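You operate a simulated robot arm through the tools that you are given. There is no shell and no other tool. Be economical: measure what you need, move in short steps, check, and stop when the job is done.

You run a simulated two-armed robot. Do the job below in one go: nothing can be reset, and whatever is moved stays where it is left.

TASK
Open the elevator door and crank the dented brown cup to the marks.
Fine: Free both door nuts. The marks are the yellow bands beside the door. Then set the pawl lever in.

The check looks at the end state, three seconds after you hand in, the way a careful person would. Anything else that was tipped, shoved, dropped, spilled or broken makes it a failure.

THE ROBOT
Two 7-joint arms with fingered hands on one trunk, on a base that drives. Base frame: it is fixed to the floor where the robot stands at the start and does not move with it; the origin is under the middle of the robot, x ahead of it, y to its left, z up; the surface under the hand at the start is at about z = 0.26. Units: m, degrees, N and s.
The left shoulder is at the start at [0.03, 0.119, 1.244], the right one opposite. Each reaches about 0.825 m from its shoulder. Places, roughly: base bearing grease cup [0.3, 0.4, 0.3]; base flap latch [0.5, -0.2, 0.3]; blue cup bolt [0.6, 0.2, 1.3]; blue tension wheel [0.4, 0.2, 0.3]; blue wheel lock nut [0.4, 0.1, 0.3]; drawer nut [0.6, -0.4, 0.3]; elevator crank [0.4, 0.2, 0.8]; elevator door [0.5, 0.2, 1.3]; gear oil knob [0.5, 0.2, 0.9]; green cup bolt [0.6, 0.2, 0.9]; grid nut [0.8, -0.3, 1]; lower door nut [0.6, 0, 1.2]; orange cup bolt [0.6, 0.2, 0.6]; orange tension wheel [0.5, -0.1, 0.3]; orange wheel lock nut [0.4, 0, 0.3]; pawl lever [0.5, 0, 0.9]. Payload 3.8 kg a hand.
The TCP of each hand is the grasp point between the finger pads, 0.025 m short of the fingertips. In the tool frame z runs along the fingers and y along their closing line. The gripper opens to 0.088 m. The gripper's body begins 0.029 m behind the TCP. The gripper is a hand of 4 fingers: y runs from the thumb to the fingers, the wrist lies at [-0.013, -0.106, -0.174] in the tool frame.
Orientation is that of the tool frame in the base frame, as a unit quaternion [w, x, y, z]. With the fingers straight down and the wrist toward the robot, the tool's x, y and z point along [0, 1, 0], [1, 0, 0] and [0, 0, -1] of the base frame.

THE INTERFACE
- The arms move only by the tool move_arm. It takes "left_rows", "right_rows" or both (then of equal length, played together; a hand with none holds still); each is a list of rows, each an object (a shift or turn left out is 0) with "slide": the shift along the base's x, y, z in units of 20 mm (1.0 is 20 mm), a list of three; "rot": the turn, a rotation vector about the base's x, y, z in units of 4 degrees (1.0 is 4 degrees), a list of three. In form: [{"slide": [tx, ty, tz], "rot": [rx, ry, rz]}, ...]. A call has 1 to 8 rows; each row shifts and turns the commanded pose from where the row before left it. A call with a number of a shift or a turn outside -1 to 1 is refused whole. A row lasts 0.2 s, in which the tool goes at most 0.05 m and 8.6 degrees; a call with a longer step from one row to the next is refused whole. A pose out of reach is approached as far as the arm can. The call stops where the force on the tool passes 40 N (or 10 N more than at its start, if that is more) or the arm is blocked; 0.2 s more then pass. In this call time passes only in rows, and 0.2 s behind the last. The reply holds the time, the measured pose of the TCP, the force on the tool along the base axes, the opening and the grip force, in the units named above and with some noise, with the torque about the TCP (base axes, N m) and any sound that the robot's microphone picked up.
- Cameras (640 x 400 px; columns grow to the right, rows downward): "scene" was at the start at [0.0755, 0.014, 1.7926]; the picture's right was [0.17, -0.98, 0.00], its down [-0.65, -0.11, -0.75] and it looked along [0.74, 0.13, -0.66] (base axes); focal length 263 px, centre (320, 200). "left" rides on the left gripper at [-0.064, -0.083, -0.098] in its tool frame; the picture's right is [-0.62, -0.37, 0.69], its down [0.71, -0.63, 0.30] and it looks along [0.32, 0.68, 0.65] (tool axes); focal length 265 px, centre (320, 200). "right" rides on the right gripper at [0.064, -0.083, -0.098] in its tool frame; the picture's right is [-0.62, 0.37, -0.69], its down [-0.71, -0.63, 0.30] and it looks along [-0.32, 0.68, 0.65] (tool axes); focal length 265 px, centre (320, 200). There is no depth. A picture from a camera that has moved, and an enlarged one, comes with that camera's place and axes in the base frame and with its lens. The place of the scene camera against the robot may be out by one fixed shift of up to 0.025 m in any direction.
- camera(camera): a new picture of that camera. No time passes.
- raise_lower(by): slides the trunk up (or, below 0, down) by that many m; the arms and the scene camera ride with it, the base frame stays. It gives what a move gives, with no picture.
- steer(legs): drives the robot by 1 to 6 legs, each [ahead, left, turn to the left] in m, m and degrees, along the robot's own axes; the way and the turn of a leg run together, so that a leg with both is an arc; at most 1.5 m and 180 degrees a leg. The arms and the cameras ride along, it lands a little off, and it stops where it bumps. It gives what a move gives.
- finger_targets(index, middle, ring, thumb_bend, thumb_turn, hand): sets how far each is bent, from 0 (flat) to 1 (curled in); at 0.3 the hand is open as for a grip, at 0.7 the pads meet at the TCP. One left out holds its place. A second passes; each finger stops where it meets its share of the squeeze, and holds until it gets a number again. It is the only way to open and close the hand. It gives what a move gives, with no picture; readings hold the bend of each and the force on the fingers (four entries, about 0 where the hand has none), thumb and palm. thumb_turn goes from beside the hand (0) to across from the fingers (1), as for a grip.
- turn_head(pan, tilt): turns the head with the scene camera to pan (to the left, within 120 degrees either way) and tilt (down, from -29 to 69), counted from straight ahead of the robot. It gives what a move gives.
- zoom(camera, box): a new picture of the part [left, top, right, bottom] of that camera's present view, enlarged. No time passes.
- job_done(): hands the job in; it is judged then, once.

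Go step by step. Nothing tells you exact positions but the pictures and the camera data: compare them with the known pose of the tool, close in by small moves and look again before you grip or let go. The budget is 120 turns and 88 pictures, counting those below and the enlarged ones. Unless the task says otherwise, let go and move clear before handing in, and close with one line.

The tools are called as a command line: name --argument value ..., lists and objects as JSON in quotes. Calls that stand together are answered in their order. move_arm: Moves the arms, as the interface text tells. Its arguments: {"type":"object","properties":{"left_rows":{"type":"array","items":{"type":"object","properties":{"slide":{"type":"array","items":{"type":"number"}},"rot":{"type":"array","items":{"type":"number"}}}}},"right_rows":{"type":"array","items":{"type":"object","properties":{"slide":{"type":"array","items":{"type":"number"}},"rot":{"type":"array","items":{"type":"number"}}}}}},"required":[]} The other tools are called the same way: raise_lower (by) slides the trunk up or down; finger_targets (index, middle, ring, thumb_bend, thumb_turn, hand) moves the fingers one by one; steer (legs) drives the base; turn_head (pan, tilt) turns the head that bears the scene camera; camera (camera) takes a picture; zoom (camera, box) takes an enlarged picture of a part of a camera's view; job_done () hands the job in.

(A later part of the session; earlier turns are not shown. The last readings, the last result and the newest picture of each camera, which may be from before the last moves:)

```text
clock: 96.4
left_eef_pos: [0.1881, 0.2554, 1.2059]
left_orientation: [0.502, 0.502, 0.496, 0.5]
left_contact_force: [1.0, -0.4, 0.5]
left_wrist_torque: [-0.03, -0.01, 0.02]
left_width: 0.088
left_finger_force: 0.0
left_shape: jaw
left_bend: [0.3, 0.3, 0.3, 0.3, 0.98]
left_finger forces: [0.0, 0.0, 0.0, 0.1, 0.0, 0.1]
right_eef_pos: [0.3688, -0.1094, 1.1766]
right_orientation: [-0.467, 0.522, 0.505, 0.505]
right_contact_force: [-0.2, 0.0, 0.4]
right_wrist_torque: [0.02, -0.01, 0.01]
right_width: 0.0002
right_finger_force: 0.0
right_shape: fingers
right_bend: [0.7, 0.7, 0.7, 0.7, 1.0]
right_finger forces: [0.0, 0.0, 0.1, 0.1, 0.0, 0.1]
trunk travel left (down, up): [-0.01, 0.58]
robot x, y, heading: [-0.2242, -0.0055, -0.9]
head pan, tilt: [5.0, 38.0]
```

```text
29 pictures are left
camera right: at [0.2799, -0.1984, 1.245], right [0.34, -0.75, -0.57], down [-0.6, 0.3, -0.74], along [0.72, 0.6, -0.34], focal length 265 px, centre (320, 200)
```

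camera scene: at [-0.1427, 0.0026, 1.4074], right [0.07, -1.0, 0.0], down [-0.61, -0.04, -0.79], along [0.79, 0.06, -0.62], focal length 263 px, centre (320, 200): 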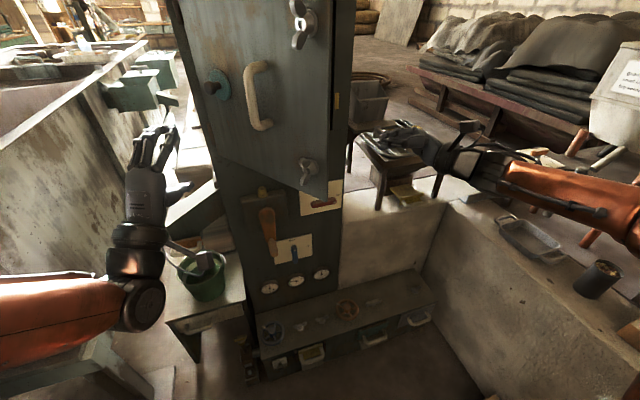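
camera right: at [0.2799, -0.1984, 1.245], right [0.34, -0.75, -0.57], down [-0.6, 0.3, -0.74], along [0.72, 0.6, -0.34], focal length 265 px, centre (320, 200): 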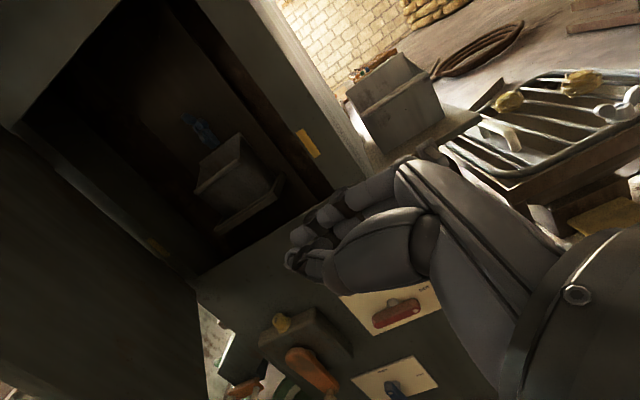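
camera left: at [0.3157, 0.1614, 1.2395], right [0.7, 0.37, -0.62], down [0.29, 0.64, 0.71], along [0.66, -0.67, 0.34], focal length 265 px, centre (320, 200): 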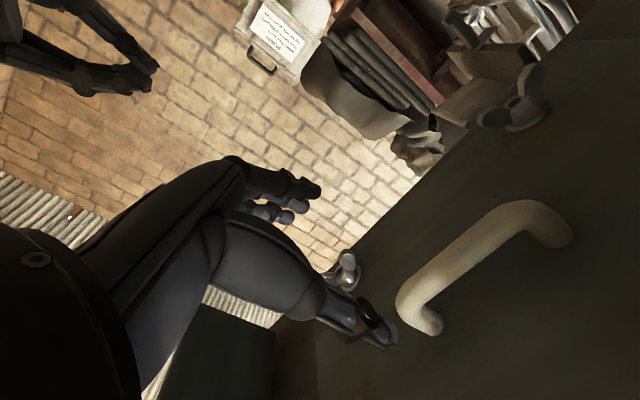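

This view shows the jambs, the yellow bands at z≈1.19, and the door about 55° open with its inner face towards me. I'll drop the left hand below the door and push the inner face left with the right fingertips.

move_arm --left_rows '[{"slide": [0.4, 0, -1]}, {"slide": [0.4, 0, -1]}, {"slide": [0.4, 0, -1]}, {"slide": [0.4, 0, -1]}, {"slide": [0.4, 0, -1]}, {"slide": [0.4, 0, -1]}, {"slide": [0.4, 0, -1]}, {"slide": [0.4, 0, -1]}]' --right_rows '[{"slide": [0, 1, 0]}, {"slide": [0, 1, 0]}, {"slide": [0, 1, 0]}, {"slide": [0, 1, 0]}, {"slide": [0, 1, 0]}, {"slide": [0, 1, 0]}, {"slide": [0, 1, 0]}, {"slide": [0, 1, 0]}]'

move_arm --left_rows '[{"slide": [0.4, 0, -1]}, {"slide": [0.4, 0, -1]}, {"slide": [0.4, 0, -1]}, {"slide": [0.4, 0, -1]}]'

move_arm --right_rows '[{"slide": [0, 1, 0]}, {"slide": [0, 1, 0]}, {"slide": [-0.2, 1, 0]}, {"slide": [-0.4, 1, 0]}, {"slide": [-0.6, 1, 0]}, {"slide": [-0.6, 1, 0]}, {"slide": [-0.6, 1, 0]}, {"slide": [-0.6, 1, 0]}]'

camera --camera "scene"

```text
clock: 98.2
left_eef_pos: [0.2517, 0.256, 1.0432]
left_orientation: [0.502, 0.501, 0.497, 0.5]
left_contact_force: [0.2, 0.9, 0.6]
left_wrist_torque: [0.01, -0.03, 0.0]
left_width: 0.0878
left_finger_force: 0.0
left_shape: jaw
left_bend: [0.3, 0.3, 0.3, 0.3, 0.98]
left_finger forces: [0.0, 0.1, 0.0, 0.0, 0.0, 0.0]
right_eef_pos: [0.3702, 0.0535, 1.1763]
right_orientation: [-0.467, 0.522, 0.505, 0.504]
right_contact_force: [0.1, -0.3, 0.1]
right_wrist_torque: [-0.03, 0.02, 0.0]
right_width: 0.0
right_finger_force: 0.1
right_shape: fingers
right_bend: [0.7, 0.7, 0.7, 0.7, 1.0]
right_finger forces: [0.0, 0.0, 0.0, 0.0, 0.1, 0.0]
trunk travel left (down, up): [-0.01, 0.58]
robot x, y, heading: [-0.2214, -0.002, -0.9]
head pan, tilt: [5.0, 38.0]
```

```text
clock: 99.2
left_eef_pos: [0.2844, 0.256, 0.9664]
left_orientation: [0.502, 0.502, 0.497, 0.5]
left_contact_force: [-0.6, -0.2, 0.1]
left_wrist_torque: [0.02, 0.01, 0.02]
left_width: 0.088
left_finger_force: 0.1
left_shape: jaw
left_bend: [0.3, 0.3, 0.3, 0.3, 0.98]
left_finger forces: [0.1, 0.1, 0.0, 0.0, 0.1, 0.0]
right_eef_pos: [0.3711, 0.0527, 1.1784]
right_orientation: [-0.467, 0.522, 0.505, 0.505]
right_contact_force: [-0.2, 0.4, 0.3]
right_wrist_torque: [0.0, -0.02, -0.01]
right_width: 0.0
right_finger_force: 0.0
right_shape: fingers
right_bend: [0.7, 0.7, 0.7, 0.7, 1.0]
right_finger forces: [0.0, 0.0, 0.1, 0.0, 0.1, 0.0]
trunk travel left (down, up): [-0.01, 0.58]
robot x, y, heading: [-0.2228, -0.0058, -0.8]
head pan, tilt: [5.0, 38.0]
```

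```text
clock: 100.2
left_eef_pos: [0.2834, 0.2487, 0.97]
left_orientation: [0.503, 0.504, 0.492, 0.5]
left_contact_force: [-0.5, -0.3, 0.1]
left_wrist_torque: [0.04, 0.0, 0.02]
left_width: 0.0879
left_finger_force: 0.0
left_shape: jaw
left_bend: [0.3, 0.3, 0.3, 0.3, 0.98]
left_finger forces: [0.1, 0.0, 0.0, 0.0, 0.0, 0.0]
right_eef_pos: [0.3618, 0.1057, 1.1772]
right_orientation: [-0.463, 0.522, 0.501, 0.511]
right_contact_force: [-15.4, -24.3, -3.2]
right_wrist_torque: [2.1, -1.61, 1.13]
right_width: 0.0003
right_finger_force: 0.0
right_shape: fingers
right_bend: [0.7, 0.7, 0.7, 0.7, 1.0]
right_finger forces: [0.1, 0.0, 0.0, 0.0, 0.1, 0.1]
trunk travel left (down, up): [-0.01, 0.58]
robot x, y, heading: [-0.2242, -0.0005, -1.2]
head pan, tilt: [5.0, 38.0]
stopped in row 4 (right hand): the force on the tool passed its limit at 54 N (the readings are from after the stop); the commanded pose is now the measured one
```

```text
28 pictures are left
camera scene: at [-0.1464, -0.0037, 1.4076], right [0.07, -1.0, 0.0], down [-0.61, -0.04, -0.79], along [0.79, 0.05, -0.61], focal length 263 px, centre (320, 200)
```

scene: 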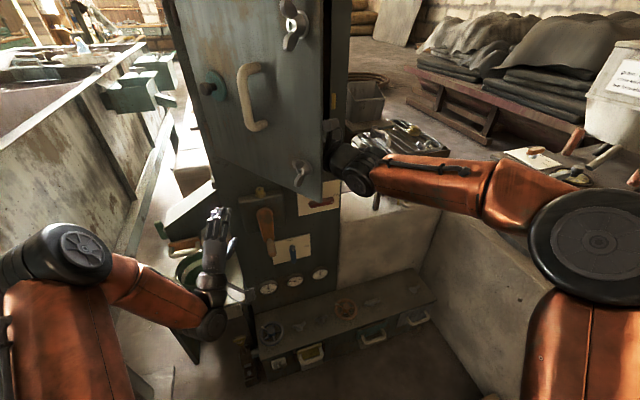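

The fingers are behind the door and the palm just touches its end. I'll pull toward me now, hooking it open.

move_arm --right_rows '[{"slide": [0, -0.5, 0]}, {"slide": [-1, 0, 0]}, {"slide": [-1, 0, 0]}, {"slide": [-1, 0.2, 0]}, {"slide": [-1, 0.3, 0]}, {"slide": [-0.8, 0.6, 0]}, {"slide": [-0.8, 0.8, 0]}, {"slide": [-0.5, 1, 0]}]'

camera --camera "scene"

```text
clock: 102.0
left_eef_pos: [0.2853, 0.254, 0.9666]
left_orientation: [0.503, 0.503, 0.496, 0.499]
left_contact_force: [0.3, 0.3, 0.8]
left_wrist_torque: [0.01, -0.03, 0.0]
left_width: 0.0881
left_finger_force: 0.1
left_shape: jaw
left_bend: [0.3, 0.3, 0.3, 0.3, 0.98]
left_finger forces: [0.0, 0.0, 0.1, 0.0, 0.0, 0.0]
right_eef_pos: [0.2419, 0.1635, 1.1732]
right_orientation: [-0.464, 0.524, 0.503, 0.507]
right_contact_force: [0.0, -0.1, 0.4]
right_wrist_torque: [0.01, -0.01, 0.01]
right_width: 0.0
right_finger_force: 0.0
right_shape: fingers
right_bend: [0.7, 0.7, 0.7, 0.7, 1.0]
right_finger forces: [0.0, 0.1, 0.0, 0.0, 0.1, 0.1]
trunk travel left (down, up): [-0.01, 0.58]
robot x, y, heading: [-0.2227, -0.0021, -1.1]
head pan, tilt: [5.0, 38.0]
```

```text
27 pictures are left
camera scene: at [-0.1432, 0.0024, 1.4074], right [0.07, -1.0, 0.0], down [-0.61, -0.04, -0.79], along [0.79, 0.05, -0.62], focal length 263 px, centre (320, 200)
```

scene: 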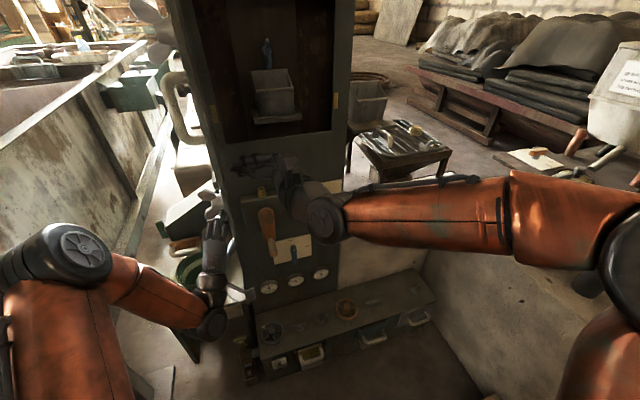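

The door is wide open again, beyond 90°. I'll retract the right hand and study the crank with both cameras.

move_arm --right_rows '[{"slide": [0, -1, 0]}, {"slide": [0, -1, 0]}, {"slide": [0, -1, 0]}, {"slide": [0, -1, 0]}, {"slide": [0, -1, 0]}, {"slide": [0, -1, 0]}, {"slide": [0, -1, 0]}, {"slide": [0, -1, 0]}]'

move_arm --right_rows '[{"slide": [0, -1, 0]}, {"slide": [0, -1, 0]}, {"slide": [0, -1, 0]}, {"slide": [0, -1, 0]}]'

zoom --camera "scene" --box '[200, 150, 360, 310]'

camera --camera "left"

```text
clock: 103.8
left_eef_pos: [0.285, 0.2539, 0.9671]
left_orientation: [0.503, 0.503, 0.495, 0.498]
left_contact_force: [-1.1, 0.3, -0.1]
left_wrist_torque: [-0.02, -0.01, 0.02]
left_width: 0.088
left_finger_force: 0.0
left_shape: jaw
left_bend: [0.3, 0.3, 0.3, 0.3, 0.98]
left_finger forces: [0.0, 0.0, 0.1, 0.0, 0.0, 0.0]
right_eef_pos: [0.2386, 0.0026, 1.1765]
right_orientation: [-0.463, 0.525, 0.503, 0.507]
right_contact_force: [0.5, -0.4, -0.1]
right_wrist_torque: [-0.02, 0.04, -0.02]
right_width: 0.0
right_finger_force: 0.0
right_shape: fingers
right_bend: [0.7, 0.7, 0.7, 0.7, 1.0]
right_finger forces: [0.0, 0.0, 0.0, 0.0, 0.0, 0.0]
trunk travel left (down, up): [-0.01, 0.58]
robot x, y, heading: [-0.2248, -0.0007, -1.2]
head pan, tilt: [5.0, 38.0]
```

```text
clock: 104.8
left_eef_pos: [0.2854, 0.2528, 0.967]
left_orientation: [0.503, 0.503, 0.495, 0.499]
left_contact_force: [-0.7, 0.1, 0.1]
left_wrist_torque: [0.0, -0.01, 0.01]
left_width: 0.0879
left_finger_force: 0.1
left_shape: jaw
left_bend: [0.3, 0.3, 0.3, 0.3, 0.98]
left_finger forces: [0.0, 0.1, 0.0, 0.0, 0.1, 0.0]
right_eef_pos: [0.2419, -0.0787, 1.1735]
right_orientation: [-0.463, 0.524, 0.503, 0.507]
right_contact_force: [-1.0, 1.0, 0.7]
right_wrist_torque: [-0.02, 0.0, -0.04]
right_width: 0.0
right_finger_force: 0.0
right_shape: fingers
right_bend: [0.7, 0.7, 0.7, 0.7, 1.0]
right_finger forces: [0.0, 0.1, 0.0, 0.0, 0.1, 0.0]
trunk travel left (down, up): [-0.01, 0.58]
robot x, y, heading: [-0.2218, -0.007, -1.0]
head pan, tilt: [5.0, 38.0]
```

```text
2.50 times, centred on (280, 230) of scene
camera zoom: at [-0.1431, 0.0014, 1.4074], right [0.07, -1.0, 0.0], down [-0.61, -0.04, -0.79], along [0.79, 0.05, -0.62], focal length 658 px, centre (420, 125)
```

zoom: 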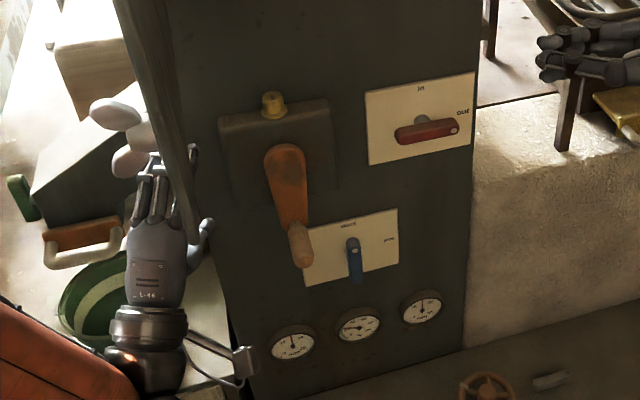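

```text
25 pictures are left
camera left: at [0.1859, 0.1913, 0.8837], right [0.69, -0.63, -0.37], down [0.32, 0.71, -0.63], along [0.66, 0.31, 0.69], focal length 265 px, centre (320, 200)
```

left: 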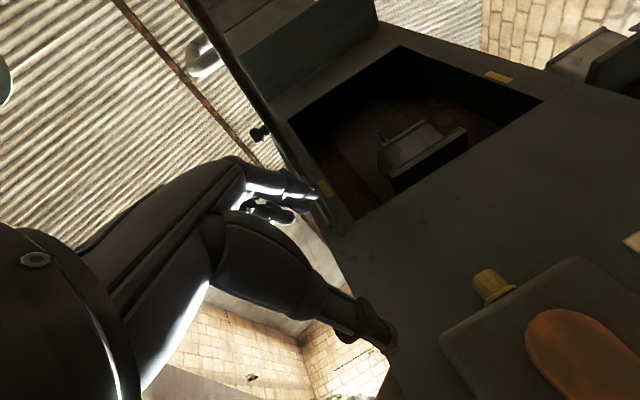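

The crank pivot is near (.447,.205,.89), with radius ≈0.12. Its handle points out along (-.94,-.34), centred near (.415,.195,.77). I'll yaw the left hand 20° to line up and come to a standoff in front of it.

move_arm --left_rows '[{"slide": [0.1, -0.45, -0.98], "rot": [0, 0, 0.5]}, {"slide": [0.1, -0.45, -0.98], "rot": [0, 0, 0.5]}, {"slide": [0.1, -0.45, -0.98], "rot": [0, 0, 0.5]}, {"slide": [0.1, -0.45, -0.98], "rot": [0, 0, 0.5]}, {"slide": [0.1, -0.45, -0.98], "rot": [0, 0, 0.5]}, {"slide": [0.1, -0.45, -0.98], "rot": [0, 0, 0.5]}, {"slide": [0.1, -0.45, -0.98], "rot": [0, 0, 0.5]}, {"slide": [0.1, -0.45, -0.98], "rot": [0, 0, 0.5]}]'

move_arm --left_rows '[{"slide": [0.4, -0.45, -0.98], "rot": [0, 0, 0.5]}, {"slide": [0.4, -0.45, -0.98], "rot": [0, 0, 0.5]}]'

camera --camera "left"

zoom --camera "scene" --box '[200, 150, 360, 310]'

```text
clock: 106.6
left_eef_pos: [0.3012, 0.1815, 0.8088]
left_orientation: [0.429, 0.429, 0.561, 0.564]
left_contact_force: [0.6, -1.4, -0.5]
left_wrist_torque: [0.02, -0.03, -0.02]
left_width: 0.0878
left_finger_force: 0.1
left_shape: jaw
left_bend: [0.3, 0.3, 0.3, 0.3, 0.98]
left_finger forces: [0.0, 0.0, 0.0, 0.0, 0.0, 0.0]
right_eef_pos: [0.241, -0.0783, 1.1736]
right_orientation: [-0.464, 0.524, 0.502, 0.507]
right_contact_force: [0.6, -0.6, 0.5]
right_wrist_torque: [0.01, 0.05, -0.01]
right_width: 0.0
right_finger_force: 0.0
right_shape: fingers
right_bend: [0.7, 0.7, 0.7, 0.7, 1.0]
right_finger forces: [0.1, 0.1, 0.0, 0.0, 0.0, 0.0]
trunk travel left (down, up): [-0.01, 0.58]
robot x, y, heading: [-0.2191, -0.0036, -1.1]
head pan, tilt: [5.0, 38.0]
```

```text
clock: 107.2
left_eef_pos: [0.3186, 0.1657, 0.7717]
left_orientation: [0.408, 0.409, 0.575, 0.579]
left_contact_force: [1.4, 0.2, -0.6]
left_wrist_torque: [0.0, 0.0, -0.01]
left_width: 0.0879
left_finger_force: 0.0
left_shape: jaw
left_bend: [0.3, 0.3, 0.3, 0.3, 0.98]
left_finger forces: [0.1, 0.1, 0.0, 0.1, 0.1, 0.0]
right_eef_pos: [0.2423, -0.0782, 1.1735]
right_orientation: [-0.465, 0.524, 0.502, 0.507]
right_contact_force: [0.2, -0.7, -0.3]
right_wrist_torque: [0.01, 0.01, -0.03]
right_width: 0.0001
right_finger_force: 0.0
right_shape: fingers
right_bend: [0.7, 0.7, 0.7, 0.7, 1.0]
right_finger forces: [0.1, 0.0, 0.0, 0.0, 0.0, 0.0]
trunk travel left (down, up): [-0.01, 0.58]
robot x, y, heading: [-0.2227, 0.0016, -1.0]
head pan, tilt: [5.0, 38.0]
```

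```text
24 pictures are left
camera left: at [0.2473, 0.0734, 0.6878], right [0.86, -0.35, -0.37], down [0.05, 0.78, -0.63], along [0.51, 0.52, 0.69], focal length 265 px, centre (320, 200)
```

left: 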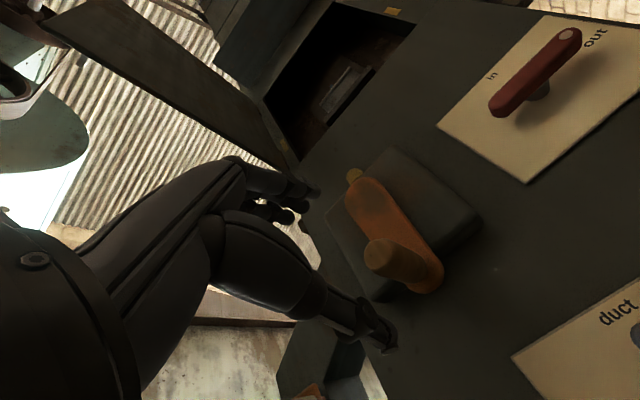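

```text
2.50 times, centred on (280, 230) of scene
camera zoom: at [-0.143, 0.0017, 1.4074], right [0.07, -1.0, 0.0], down [-0.61, -0.04, -0.79], along [0.79, 0.05, -0.62], focal length 658 px, centre (420, 125)
```

zoom: 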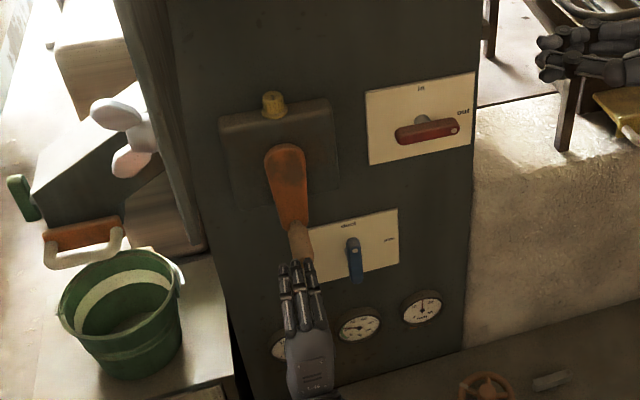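

The hand is aligned with the handle axis. I'll advance 9 cm along it and pinch.

move_arm --left_rows '[{"slide": [0.89, 0.31, 0.06]}, {"slide": [0.89, 0.31, 0.06]}, {"slide": [0.89, 0.31, 0.06]}, {"slide": [0.89, 0.31, 0.06]}, {"slide": [0.89, 0.31, 0.06]}]'

finger_targets --hand "left" --index 0.75 --middle 0.75 --ring 0.75 --thumb_bend 0.7 --thumb_turn 1

camera --camera "left"

```text
clock: 108.4
left_eef_pos: [0.404, 0.1965, 0.7771]
left_orientation: [0.408, 0.409, 0.575, 0.579]
left_contact_force: [-0.3, -0.4, 0.3]
left_wrist_torque: [-0.01, 0.02, -0.02]
left_width: 0.0879
left_finger_force: 0.1
left_shape: jaw
left_bend: [0.3, 0.3, 0.3, 0.3, 0.98]
left_finger forces: [0.0, 0.1, 0.0, 0.0, 0.1, 0.0]
right_eef_pos: [0.2421, -0.0786, 1.1747]
right_orientation: [-0.463, 0.525, 0.502, 0.507]
right_contact_force: [-0.3, 0.5, -0.2]
right_wrist_torque: [-0.03, -0.02, -0.03]
right_width: 0.0
right_finger_force: 0.0
right_shape: fingers
right_bend: [0.7, 0.7, 0.7, 0.7, 1.0]
right_finger forces: [0.0, 0.0, 0.0, 0.0, 0.0, 0.0]
trunk travel left (down, up): [-0.01, 0.58]
robot x, y, heading: [-0.2218, -0.0049, -1.2]
head pan, tilt: [5.0, 38.0]
```

```text
clock: 109.4
left_eef_pos: [0.406, 0.1951, 0.7791]
left_orientation: [0.41, 0.409, 0.574, 0.579]
left_contact_force: [8.6, 1.8, 8.8]
left_wrist_torque: [0.07, -0.05, -0.02]
left_width: 0.0181
left_finger_force: 12.9
left_shape: fingers
left_bend: [0.72, 0.64, 0.75, 0.6, 1.0]
left_finger forces: [9.6, 8.1, 0.0, 0.0, 7.9, 0.0]
right_eef_pos: [0.2418, -0.0776, 1.1743]
right_orientation: [-0.464, 0.524, 0.503, 0.507]
right_contact_force: [-0.3, -0.2, 0.3]
right_wrist_torque: [-0.03, -0.03, -0.03]
right_width: 0.0
right_finger_force: 0.1
right_shape: fingers
right_bend: [0.7, 0.7, 0.7, 0.7, 1.0]
right_finger forces: [0.0, 0.1, 0.0, 0.0, 0.1, 0.0]
trunk travel left (down, up): [-0.01, 0.58]
robot x, y, heading: [-0.2233, -0.0048, -0.8]
head pan, tilt: [5.0, 38.0]
```

```text
22 pictures are left
camera left: at [0.3342, 0.1041, 0.6947], right [0.86, -0.35, -0.37], down [0.05, 0.78, -0.63], along [0.51, 0.52, 0.69], focal length 265 px, centre (320, 200)
```

left: 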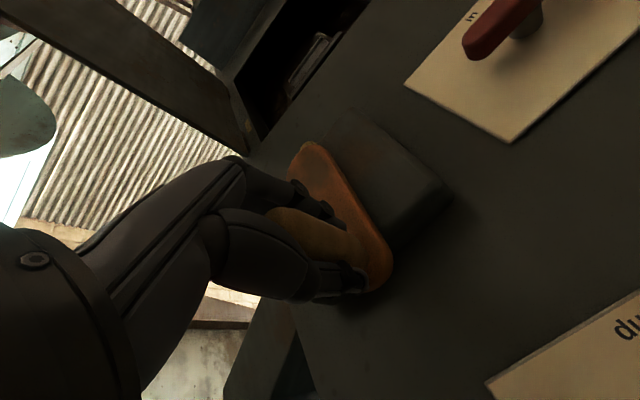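

It's gripped. I'll try a first small arc to the right and up (about 36°) to feel the resistance.

move_arm --left_rows '[{"slide": [0.319, -0.883, 0.074]}, {"slide": [0.311, -0.861, 0.22]}, {"slide": [0.296, -0.818, 0.361]}, {"slide": [0.273, -0.755, 0.492]}]'

camera --camera "scene"

```text
clock: 109.8
left_eef_pos: [0.4077, 0.1913, 0.7793]
left_orientation: [0.398, 0.397, 0.581, 0.589]
left_contact_force: [-11.5, 10.3, 4.7]
left_wrist_torque: [-0.11, 0.05, 0.24]
left_width: 0.0166
left_finger_force: 17.3
left_shape: fingers
left_bend: [0.73, 0.63, 0.75, 0.6, 1.0]
left_finger forces: [8.1, 14.7, 1.2, 0.1, 11.3, 0.0]
right_eef_pos: [0.2394, -0.0757, 1.1735]
right_orientation: [-0.466, 0.523, 0.504, 0.506]
right_contact_force: [0.6, -0.1, 0.4]
right_wrist_torque: [0.02, 0.0, 0.01]
right_width: 0.0
right_finger_force: 0.1
right_shape: fingers
right_bend: [0.7, 0.7, 0.7, 0.7, 1.0]
right_finger forces: [0.1, 0.0, 0.0, 0.0, 0.1, 0.0]
trunk travel left (down, up): [-0.01, 0.58]
robot x, y, heading: [-0.2251, -0.0022, -0.8]
head pan, tilt: [5.0, 38.0]
stopped in row 2 (left hand): the force on the tool passed its limit at 50 N (the readings are from after the stop); the commanded pose is now the measured one
```

```text
21 pictures are left
camera scene: at [-0.1451, 0.0021, 1.4075], right [0.07, -1.0, 0.0], down [-0.61, -0.04, -0.79], along [0.79, 0.06, -0.61], focal length 263 px, centre (320, 200)
```

scene: 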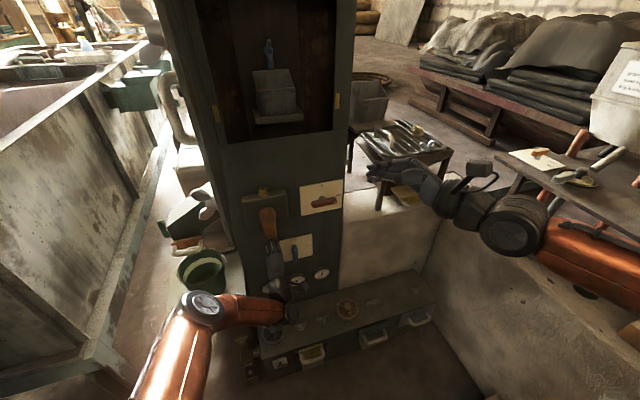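

That way is blocked. I'll try the other direction.

move_arm --left_rows '[{"slide": [-0.319, 0.883, 0.074]}, {"slide": [-0.311, 0.861, 0.22]}, {"slide": [-0.296, 0.818, 0.361]}, {"slide": [-0.273, 0.755, 0.492]}]'

zoom --camera "scene" --box '[190, 40, 350, 290]'

```text
clock: 110.8
left_eef_pos: [0.3843, 0.2542, 0.8003]
left_orientation: [0.398, 0.4, 0.581, 0.586]
left_contact_force: [-3.4, -7.5, -3.2]
left_wrist_torque: [0.1, -0.11, -0.16]
left_width: 0.0155
left_finger_force: 11.1
left_shape: fingers
left_bend: [0.73, 0.75, 0.75, 0.62, 1.0]
left_finger forces: [9.6, 0.1, 0.1, 0.0, 13.5, 0.1]
right_eef_pos: [0.2411, -0.077, 1.1745]
right_orientation: [-0.466, 0.522, 0.504, 0.506]
right_contact_force: [-0.4, -0.2, 0.6]
right_wrist_torque: [-0.03, -0.01, 0.01]
right_width: 0.0
right_finger_force: 0.0
right_shape: fingers
right_bend: [0.7, 0.7, 0.7, 0.7, 1.0]
right_finger forces: [0.0, 0.0, 0.1, 0.1, 0.0, 0.0]
trunk travel left (down, up): [-0.01, 0.58]
robot x, y, heading: [-0.2211, -0.0057, -1.1]
head pan, tilt: [5.0, 38.0]
```

```text
1.60 times, centred on (270, 165) of scene
camera zoom: at [-0.1445, 0.0016, 1.4074], right [0.07, -1.0, 0.0], down [-0.61, -0.04, -0.79], along [0.79, 0.06, -0.62], focal length 421 px, centre (400, 256)
```

zoom: 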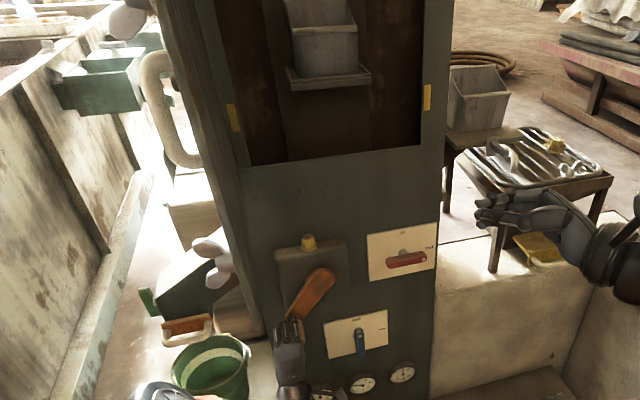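

It turns to the left, and the cup rose about 9 cm for roughly 33°. I'll continue the arc and watch for the next cup.

move_arm --left_rows '[{"slide": [-0.25, 0.69, 0.59]}, {"slide": [-0.215, 0.59, 0.7]}, {"slide": [-0.175, 0.48, 0.79]}, {"slide": [-0.13, 0.36, 0.86]}]'

zoom --camera "scene" --box '[190, 0, 350, 250]'

```text
clock: 111.8
left_eef_pos: [0.3692, 0.2984, 0.8616]
left_orientation: [0.399, 0.399, 0.58, 0.587]
left_contact_force: [-2.5, 2.6, -5.3]
left_wrist_torque: [0.18, -0.07, -0.13]
left_width: 0.0
left_finger_force: 2.7
left_shape: fingers
left_bend: [0.75, 0.75, 0.75, 0.69, 1.0]
left_finger forces: [0.0, 0.0, 0.0, 0.0, 4.9, 0.0]
right_eef_pos: [0.2415, -0.0744, 1.175]
right_orientation: [-0.465, 0.523, 0.505, 0.506]
right_contact_force: [-0.3, -0.2, 0.8]
right_wrist_torque: [0.03, 0.01, 0.04]
right_width: 0.0002
right_finger_force: 0.1
right_shape: fingers
right_bend: [0.7, 0.7, 0.7, 0.7, 1.0]
right_finger forces: [0.0, 0.0, 0.0, 0.0, 0.0, 0.0]
trunk travel left (down, up): [-0.01, 0.58]
robot x, y, heading: [-0.2198, -0.008, -0.8]
head pan, tilt: [5.0, 38.0]
```

```text
1.60 times, centred on (270, 125) of scene
camera zoom: at [-0.1435, 0.0034, 1.4075], right [0.07, -1.0, 0.0], down [-0.61, -0.05, -0.79], along [0.79, 0.06, -0.62], focal length 421 px, centre (400, 320)
```

zoom: 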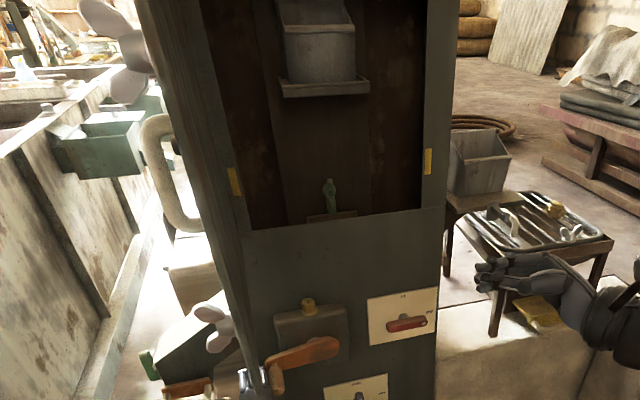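

The handle slipped out of the pinch, and the next cup (green bolt) is appearing. I'll look at it closely and at the hand.

zoom --camera "scene" --box '[235, 90, 315, 150]'

camera --camera "left"

```text
6.67 times, centred on (275, 120) of scene
camera zoom: at [-0.1435, 0.0034, 1.4075], right [0.07, -1.0, 0.0], down [-0.61, -0.05, -0.79], along [0.79, 0.06, -0.62], focal length 1754 px, centre (620, 733)
```

zoom: 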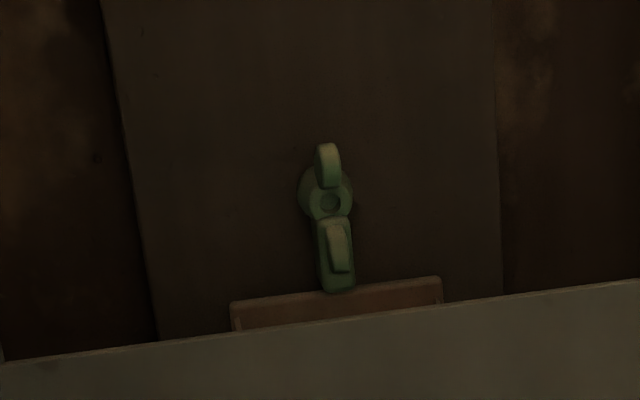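

```text
17 pictures are left
camera left: at [0.3018, 0.2045, 0.7783], right [0.87, -0.32, -0.37], down [0.03, 0.78, -0.62], along [0.49, 0.53, 0.69], focal length 265 px, centre (320, 200)
```

left: 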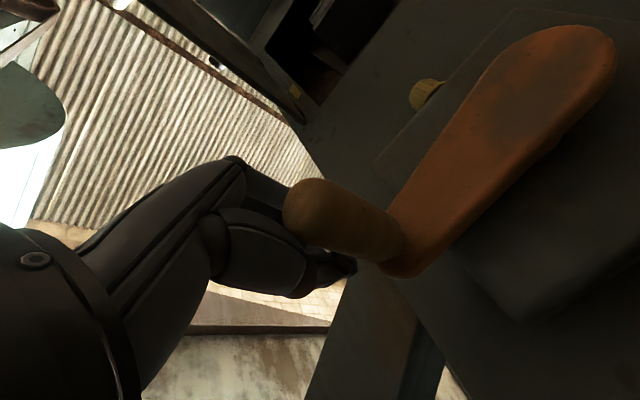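

The next cup is brown, so it's the one I want. It needs roughly 80–85° more crank, and the true radius looks like 0.10 m. I'll re-centre on the handle and regrip.

finger_targets --hand "left" --index 0.3 --middle 0.3 --ring 0.3 --thumb_bend 0.3

move_arm --left_rows '[{"slide": [0.45, -0.6, -0.25]}]'

finger_targets --hand "left" --index 0.8 --middle 0.8 --ring 0.8 --thumb_bend 0.7

camera --camera "left"

```text
clock: 112.8
left_eef_pos: [0.3704, 0.2953, 0.8619]
left_orientation: [0.4, 0.4, 0.581, 0.586]
left_contact_force: [-0.2, 0.0, 1.0]
left_wrist_torque: [-0.01, 0.01, 0.01]
left_width: 0.0845
left_finger_force: 0.1
left_shape: fingers
left_bend: [0.3, 0.3, 0.3, 0.3, 0.98]
left_finger forces: [0.0, 0.0, 0.0, 0.0, 0.0, 0.0]
right_eef_pos: [0.2413, -0.075, 1.1744]
right_orientation: [-0.464, 0.524, 0.504, 0.507]
right_contact_force: [-0.1, 0.3, -0.5]
right_wrist_torque: [0.0, 0.0, 0.01]
right_width: 0.0001
right_finger_force: 0.1
right_shape: fingers
right_bend: [0.7, 0.7, 0.7, 0.7, 1.0]
right_finger forces: [0.1, 0.1, 0.1, 0.0, 0.0, 0.0]
trunk travel left (down, up): [-0.01, 0.58]
robot x, y, heading: [-0.2247, -0.0055, -0.6]
head pan, tilt: [5.0, 38.0]
```

```text
clock: 113.2
left_eef_pos: [0.3778, 0.2857, 0.855]
left_orientation: [0.399, 0.4, 0.581, 0.585]
left_contact_force: [-7.0, 2.7, -4.9]
left_wrist_torque: [0.15, -0.06, -0.31]
left_width: 0.0856
left_finger_force: 3.5
left_shape: fingers
left_bend: [0.3, 0.3, 0.3, 0.3, 0.98]
left_finger forces: [0.0, 0.1, 0.0, 0.0, 7.7, 0.0]
right_eef_pos: [0.2406, -0.0751, 1.1731]
right_orientation: [-0.465, 0.524, 0.504, 0.505]
right_contact_force: [0.1, 0.1, 1.0]
right_wrist_torque: [0.05, -0.01, 0.01]
right_width: 0.0
right_finger_force: 0.0
right_shape: fingers
right_bend: [0.7, 0.7, 0.7, 0.7, 1.0]
right_finger forces: [0.0, 0.0, 0.0, 0.0, 0.1, 0.0]
trunk travel left (down, up): [-0.01, 0.58]
robot x, y, heading: [-0.2212, -0.005, -0.6]
head pan, tilt: [5.0, 38.0]
```

```text
clock: 114.2
left_eef_pos: [0.3783, 0.2865, 0.8548]
left_orientation: [0.399, 0.4, 0.581, 0.585]
left_contact_force: [-3.8, 9.6, -9.3]
left_wrist_torque: [0.41, -0.6, -0.29]
left_width: 0.016
left_finger_force: 14.9
left_shape: fingers
left_bend: [0.59, 0.8, 0.8, 0.65, 1.0]
left_finger forces: [9.4, 0.8, 0.1, 0.1, 20.5, 0.0]
right_eef_pos: [0.2411, -0.0742, 1.1731]
right_orientation: [-0.465, 0.524, 0.503, 0.507]
right_contact_force: [0.0, 0.0, 0.0]
right_wrist_torque: [-0.02, 0.0, 0.0]
right_width: 0.0001
right_finger_force: 0.0
right_shape: fingers
right_bend: [0.7, 0.7, 0.7, 0.7, 1.0]
right_finger forces: [0.1, 0.0, 0.0, 0.0, 0.0, 0.0]
trunk travel left (down, up): [-0.01, 0.58]
robot x, y, heading: [-0.2247, -0.0033, -0.9]
head pan, tilt: [5.0, 38.0]
```

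```text
16 pictures are left
camera left: at [0.3116, 0.1923, 0.7715], right [0.87, -0.32, -0.37], down [0.03, 0.78, -0.63], along [0.49, 0.54, 0.69], focal length 265 px, centre (320, 200)
```

left: 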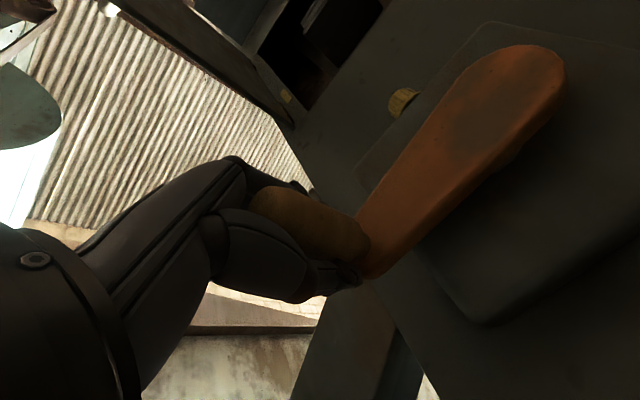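

The handle is held between index and thumb, with the other fingers as a wall on its left, which suits the next part of the arc. I'll turn about 45°.

move_arm --left_rows '[{"slide": [-0.049, 0.134, 0.772]}, {"slide": [-0.007, 0.019, 0.784]}, {"slide": [0.035, -0.096, 0.778]}, {"slide": [0.076, -0.21, 0.752]}, {"slide": [0.115, -0.318, 0.708]}]'

zoom --camera "scene" --box '[190, 0, 350, 250]'

```text
clock: 115.5
left_eef_pos: [0.3848, 0.2761, 0.9325]
left_orientation: [0.4, 0.399, 0.58, 0.586]
left_contact_force: [-1.8, 2.0, -3.4]
left_wrist_torque: [0.13, -0.1, -0.07]
left_width: 0.0
left_finger_force: 1.7
left_shape: fingers
left_bend: [0.73, 0.8, 0.8, 0.68, 1.0]
left_finger forces: [0.0, 0.0, 0.0, 0.0, 3.6, 0.0]
right_eef_pos: [0.2408, -0.076, 1.1733]
right_orientation: [-0.464, 0.523, 0.504, 0.507]
right_contact_force: [1.2, -0.1, 0.1]
right_wrist_torque: [-0.02, -0.02, 0.02]
right_width: 0.0001
right_finger_force: 0.1
right_shape: fingers
right_bend: [0.7, 0.7, 0.7, 0.7, 1.0]
right_finger forces: [0.0, 0.0, 0.0, 0.0, 0.1, 0.0]
trunk travel left (down, up): [-0.01, 0.58]
robot x, y, heading: [-0.2224, -0.0044, -0.8]
head pan, tilt: [5.0, 38.0]
```

```text
1.60 times, centred on (270, 125) of scene
camera zoom: at [-0.1435, 0.0027, 1.4075], right [0.07, -1.0, 0.0], down [-0.61, -0.04, -0.79], along [0.79, 0.06, -0.62], focal length 421 px, centre (400, 320)
```

zoom: 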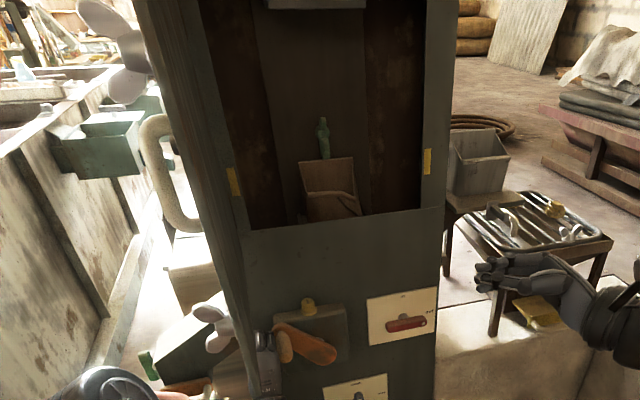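

The brown cup, with its dented rim, is rising and needs about 45° more. The grip slipped again, so I'll look from the hand.

camera --camera "left"

```text
14 pictures are left
camera left: at [0.3167, 0.1817, 0.8492], right [0.87, -0.33, -0.37], down [0.03, 0.78, -0.63], along [0.49, 0.53, 0.69], focal length 265 px, centre (320, 200)
```

left: 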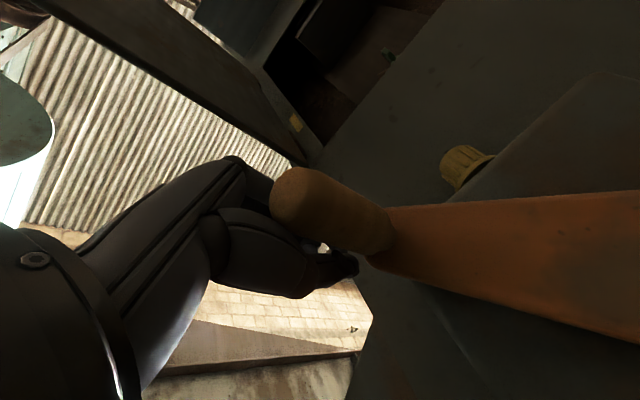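

The handle is now about 1.5 cm right of the TCP and 6 mm above it. I'll regrip centred on it, then continue 27°.

finger_targets --hand "left" --index 0.3 --middle 0.3 --ring 0.3 --thumb_bend 0.3

move_arm --left_rows '[{"slide": [0.5, -0.95, 0.3]}]'

finger_targets --hand "left" --index 0.8 --middle 0.8 --ring 0.8 --thumb_bend 0.7

move_arm --left_rows '[{"slide": [0.19, -0.526, 0.55]}, {"slide": [0.217, -0.6, 0.456]}, {"slide": [0.239, -0.66, 0.35]}]'

zoom --camera "scene" --box '[190, 0, 350, 250]'

```text
clock: 116.5
left_eef_pos: [0.3843, 0.2757, 0.9323]
left_orientation: [0.4, 0.401, 0.581, 0.585]
left_contact_force: [-0.4, -0.4, -0.9]
left_wrist_torque: [-0.02, 0.0, -0.02]
left_width: 0.0843
left_finger_force: 0.1
left_shape: fingers
left_bend: [0.3, 0.3, 0.3, 0.3, 0.98]
left_finger forces: [0.0, 0.0, 0.1, 0.1, 0.0, 0.1]
right_eef_pos: [0.2403, -0.0745, 1.1738]
right_orientation: [-0.465, 0.524, 0.504, 0.506]
right_contact_force: [-0.6, 1.0, 0.1]
right_wrist_torque: [0.01, 0.0, 0.0]
right_width: 0.0002
right_finger_force: 0.1
right_shape: fingers
right_bend: [0.7, 0.7, 0.7, 0.7, 1.0]
right_finger forces: [0.1, 0.1, 0.0, 0.0, 0.0, 0.0]
trunk travel left (down, up): [-0.01, 0.58]
robot x, y, heading: [-0.2235, -0.0002, -0.9]
head pan, tilt: [5.0, 38.0]
```

```text
clock: 116.8
left_eef_pos: [0.3946, 0.2594, 0.9379]
left_orientation: [0.399, 0.4, 0.58, 0.587]
left_contact_force: [-7.2, 7.1, -1.8]
left_wrist_torque: [0.19, 0.03, -0.47]
left_width: 0.085
left_finger_force: 3.1
left_shape: fingers
left_bend: [0.3, 0.3, 0.3, 0.3, 0.98]
left_finger forces: [0.0, 0.0, 0.0, 0.0, 7.5, 0.0]
right_eef_pos: [0.2416, -0.0761, 1.1737]
right_orientation: [-0.465, 0.523, 0.505, 0.506]
right_contact_force: [-0.7, 0.0, -0.6]
right_wrist_torque: [0.01, 0.01, 0.01]
right_width: 0.0
right_finger_force: 0.2
right_shape: fingers
right_bend: [0.7, 0.7, 0.7, 0.7, 1.0]
right_finger forces: [0.0, 0.0, 0.0, 0.0, 0.0, 0.0]
trunk travel left (down, up): [-0.01, 0.58]
robot x, y, heading: [-0.2237, -0.0043, -0.6]
head pan, tilt: [5.0, 38.0]
```

```text
clock: 117.8
left_eef_pos: [0.3952, 0.2579, 0.937]
left_orientation: [0.4, 0.4, 0.58, 0.586]
left_contact_force: [-2.5, 5.8, -3.5]
left_wrist_torque: [0.33, -0.62, 0.08]
left_width: 0.0071
left_finger_force: 10.8
left_shape: fingers
left_bend: [0.74, 0.8, 0.8, 0.67, 1.0]
left_finger forces: [9.6, 0.0, 0.1, 0.0, 12.1, 0.1]
right_eef_pos: [0.2417, -0.0753, 1.1747]
right_orientation: [-0.465, 0.523, 0.504, 0.507]
right_contact_force: [-0.4, 0.2, 0.4]
right_wrist_torque: [0.02, -0.01, -0.01]
right_width: 0.0
right_finger_force: 0.0
right_shape: fingers
right_bend: [0.7, 0.7, 0.7, 0.7, 1.0]
right_finger forces: [0.0, 0.1, 0.0, 0.0, 0.0, 0.1]
trunk travel left (down, up): [-0.01, 0.58]
robot x, y, heading: [-0.2204, -0.004, -0.9]
head pan, tilt: [5.0, 38.0]
```

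```text
clock: 118.7
left_eef_pos: [0.4045, 0.222, 0.9644]
left_orientation: [0.399, 0.4, 0.581, 0.586]
left_contact_force: [-2.7, 2.7, -5.6]
left_wrist_torque: [0.27, -0.17, -0.2]
left_width: 0.0002
left_finger_force: 3.3
left_shape: fingers
left_bend: [0.76, 0.8, 0.8, 0.67, 1.0]
left_finger forces: [0.0, 0.1, 0.0, 0.0, 5.3, 0.0]
right_eef_pos: [0.2426, -0.0763, 1.1733]
right_orientation: [-0.465, 0.523, 0.504, 0.506]
right_contact_force: [-0.7, 0.4, -0.5]
right_wrist_torque: [-0.01, -0.01, 0.06]
right_width: 0.0
right_finger_force: 0.1
right_shape: fingers
right_bend: [0.7, 0.7, 0.7, 0.7, 1.0]
right_finger forces: [0.0, 0.0, 0.0, 0.0, 0.0, 0.0]
trunk travel left (down, up): [-0.01, 0.58]
robot x, y, heading: [-0.2229, -0.0061, -1.0]
head pan, tilt: [5.0, 38.0]
```

```text
1.60 times, centred on (270, 125) of scene
camera zoom: at [-0.1434, 0.0027, 1.4075], right [0.07, -1.0, 0.0], down [-0.61, -0.04, -0.79], along [0.79, 0.06, -0.62], focal length 421 px, centre (400, 320)
```

zoom: 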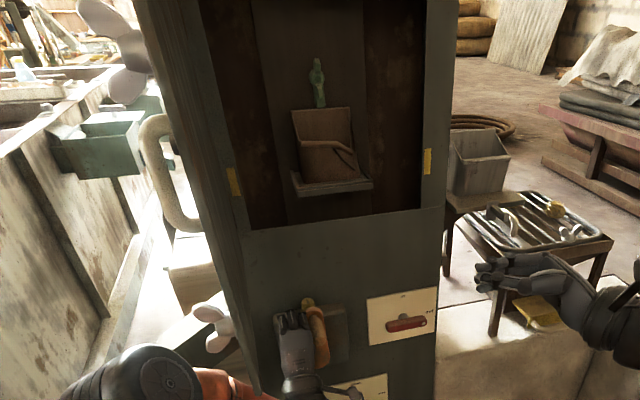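

The brown cup now sits where the first cup was, and its body is centred on the yellow bands within about 5 mm by my geometry. I'll ease the left hand off the handle and start reorienting the right hand to point forward for the pawl lever.

move_arm --left_rows '[{"slide": [-0.15, 0.4, -0.2]}, {"slide": [-0.8, -0.25, 0]}, {"slide": [-0.9, -0.32, 0]}, {"slide": [-0.9, -0.32, 0]}, {"slide": [-0.9, 0.2, 0]}, {"slide": [-0.9, 0.5, 0]}, {"slide": [-0.5, 1, 0]}, {"slide": [-0.3, 1, 0]}]'

move_arm --right_rows '[{"slide": [0.1, -0.2, -0.3], "rot": [-1, -1, -1]}, {"slide": [0.1, -0.2, -0.3], "rot": [-1, -1, -1]}, {"slide": [0.1, -0.2, -0.3], "rot": [-1, -1, -1]}, {"slide": [0.1, -0.2, -0.3], "rot": [-1, -1, -1]}, {"slide": [0.1, 0, -0.3], "rot": [-1, -1, -1]}, {"slide": [0.1, 0, -0.3], "rot": [-1, -1, -1]}, {"slide": [0.1, 0, -0.3], "rot": [-1, -1, -1]}, {"slide": [0.1, 0, -0.3], "rot": [-1, -1, -1]}]'

move_arm --right_rows '[{"slide": [0.1, 0, -0.3], "rot": [-1, -1, -1]}, {"slide": [0.1, 0, -0.3], "rot": [-1, -1, -1]}, {"slide": [0.1, 0, -0.3], "rot": [-1, -1, -1]}, {"slide": [0.1, 0, -0.3], "rot": [-1, -1, -1]}, {"slide": [0.1, 0, -0.3], "rot": [-1, -1, -1]}, {"slide": [0.1, 0, -0.3], "rot": [-1, -1, -1]}, {"slide": [0.1, 0, -0.3], "rot": [-1, -1, -1]}, {"slide": [0.1, 0, -0.3], "rot": [-1, -1, -1]}]'

move_arm --right_rows '[{"rot": [-1, -1, -1]}, {"rot": [0, 0, 1]}, {"rot": [0, 0, 1]}, {"rot": [0, 0, 1]}, {"rot": [0, 0, 1]}, {"rot": [0, 0, 1]}]'

camera --camera "scene"

```text
clock: 120.5
left_eef_pos: [0.3005, 0.2676, 0.9619]
left_orientation: [0.399, 0.4, 0.581, 0.586]
left_contact_force: [0.6, -0.4, 0.7]
left_wrist_torque: [0.01, -0.01, 0.0]
left_width: 0.0
left_finger_force: 0.0
left_shape: fingers
left_bend: [0.76, 0.8, 0.8, 0.67, 1.0]
left_finger forces: [0.0, 0.0, 0.0, 0.0, 0.0, 0.1]
right_eef_pos: [0.2422, -0.077, 1.1736]
right_orientation: [-0.464, 0.523, 0.504, 0.506]
right_contact_force: [-0.5, -0.4, 0.2]
right_wrist_torque: [-0.03, 0.01, -0.04]
right_width: 0.0001
right_finger_force: 0.0
right_shape: fingers
right_bend: [0.7, 0.7, 0.7, 0.7, 1.0]
right_finger forces: [0.0, 0.0, 0.0, 0.0, 0.0, 0.0]
trunk travel left (down, up): [-0.01, 0.58]
robot x, y, heading: [-0.2211, -0.0018, -1.0]
head pan, tilt: [5.0, 38.0]
```

```text
clock: 122.2
left_eef_pos: [0.3024, 0.2672, 0.9608]
left_orientation: [0.399, 0.4, 0.581, 0.585]
left_contact_force: [0.2, -0.6, 0.2]
left_wrist_torque: [0.01, 0.05, 0.0]
left_width: 0.0
left_finger_force: 0.1
left_shape: fingers
left_bend: [0.76, 0.8, 0.8, 0.67, 1.0]
left_finger forces: [0.0, 0.1, 0.1, 0.0, 0.1, 0.0]
right_eef_pos: [0.2586, -0.0895, 1.1261]
right_orientation: [0.0, 0.587, 0.566, 0.578]
right_contact_force: [-0.5, -0.7, -0.4]
right_wrist_torque: [0.02, 0.0, 0.01]
right_width: 0.0002
right_finger_force: 0.1
right_shape: fingers
right_bend: [0.7, 0.7, 0.7, 0.7, 1.0]
right_finger forces: [0.0, 0.1, 0.0, 0.1, 0.1, 0.0]
trunk travel left (down, up): [-0.01, 0.58]
robot x, y, heading: [-0.2222, -0.0062, -1.0]
head pan, tilt: [5.0, 38.0]
```

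```text
clock: 124.0
left_eef_pos: [0.3004, 0.2675, 0.9607]
left_orientation: [0.399, 0.401, 0.58, 0.586]
left_contact_force: [-0.1, 0.0, 0.5]
left_wrist_torque: [0.0, 0.01, 0.0]
left_width: 0.0
left_finger_force: 0.1
left_shape: fingers
left_bend: [0.76, 0.8, 0.8, 0.67, 1.0]
left_finger forces: [0.0, 0.0, 0.0, 0.0, 0.0, 0.1]
right_eef_pos: [0.2738, -0.0929, 1.077]
right_orientation: [0.465, 0.516, 0.499, 0.518]
right_contact_force: [0.3, 0.0, -0.5]
right_wrist_torque: [0.03, 0.02, 0.01]
right_width: 0.0
right_finger_force: 0.1
right_shape: fingers
right_bend: [0.7, 0.7, 0.7, 0.7, 1.0]
right_finger forces: [0.0, 0.1, 0.0, 0.0, 0.0, 0.1]
trunk travel left (down, up): [-0.01, 0.58]
robot x, y, heading: [-0.2233, -0.0023, -0.8]
head pan, tilt: [5.0, 38.0]
```

```text
clock: 125.5
left_eef_pos: [0.3017, 0.268, 0.9609]
left_orientation: [0.399, 0.4, 0.581, 0.586]
left_contact_force: [0.0, -0.3, 0.3]
left_wrist_torque: [-0.01, -0.02, 0.01]
left_width: 0.0
left_finger_force: 0.0
left_shape: fingers
left_bend: [0.76, 0.8, 0.8, 0.67, 1.0]
left_finger forces: [0.0, 0.1, 0.0, 0.0, 0.0, 0.1]
right_eef_pos: [0.2742, -0.091, 1.0771]
right_orientation: [0.422, 0.407, 0.561, 0.584]
right_contact_force: [0.0, -0.1, 0.6]
right_wrist_torque: [0.01, 0.01, -0.02]
right_width: 0.0003
right_finger_force: 0.0
right_shape: fingers
right_bend: [0.7, 0.7, 0.7, 0.7, 1.0]
right_finger forces: [0.1, 0.0, 0.0, 0.1, 0.1, 0.0]
trunk travel left (down, up): [-0.01, 0.58]
robot x, y, heading: [-0.2227, 0.0016, -0.8]
head pan, tilt: [5.0, 38.0]
```

```text
12 pictures are left
camera scene: at [-0.1436, 0.0026, 1.4074], right [0.07, -1.0, 0.0], down [-0.61, -0.04, -0.79], along [0.79, 0.06, -0.62], focal length 263 px, centre (320, 200)
```

scene: 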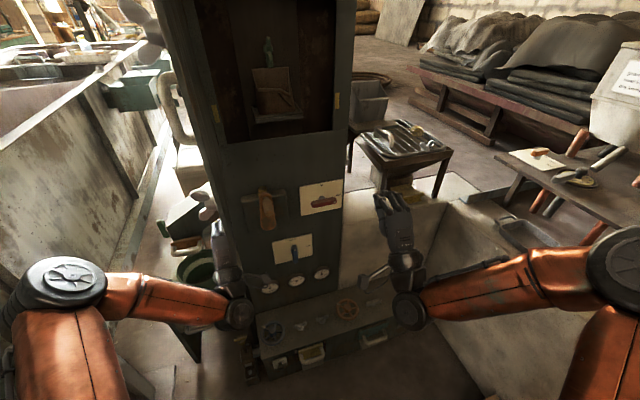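

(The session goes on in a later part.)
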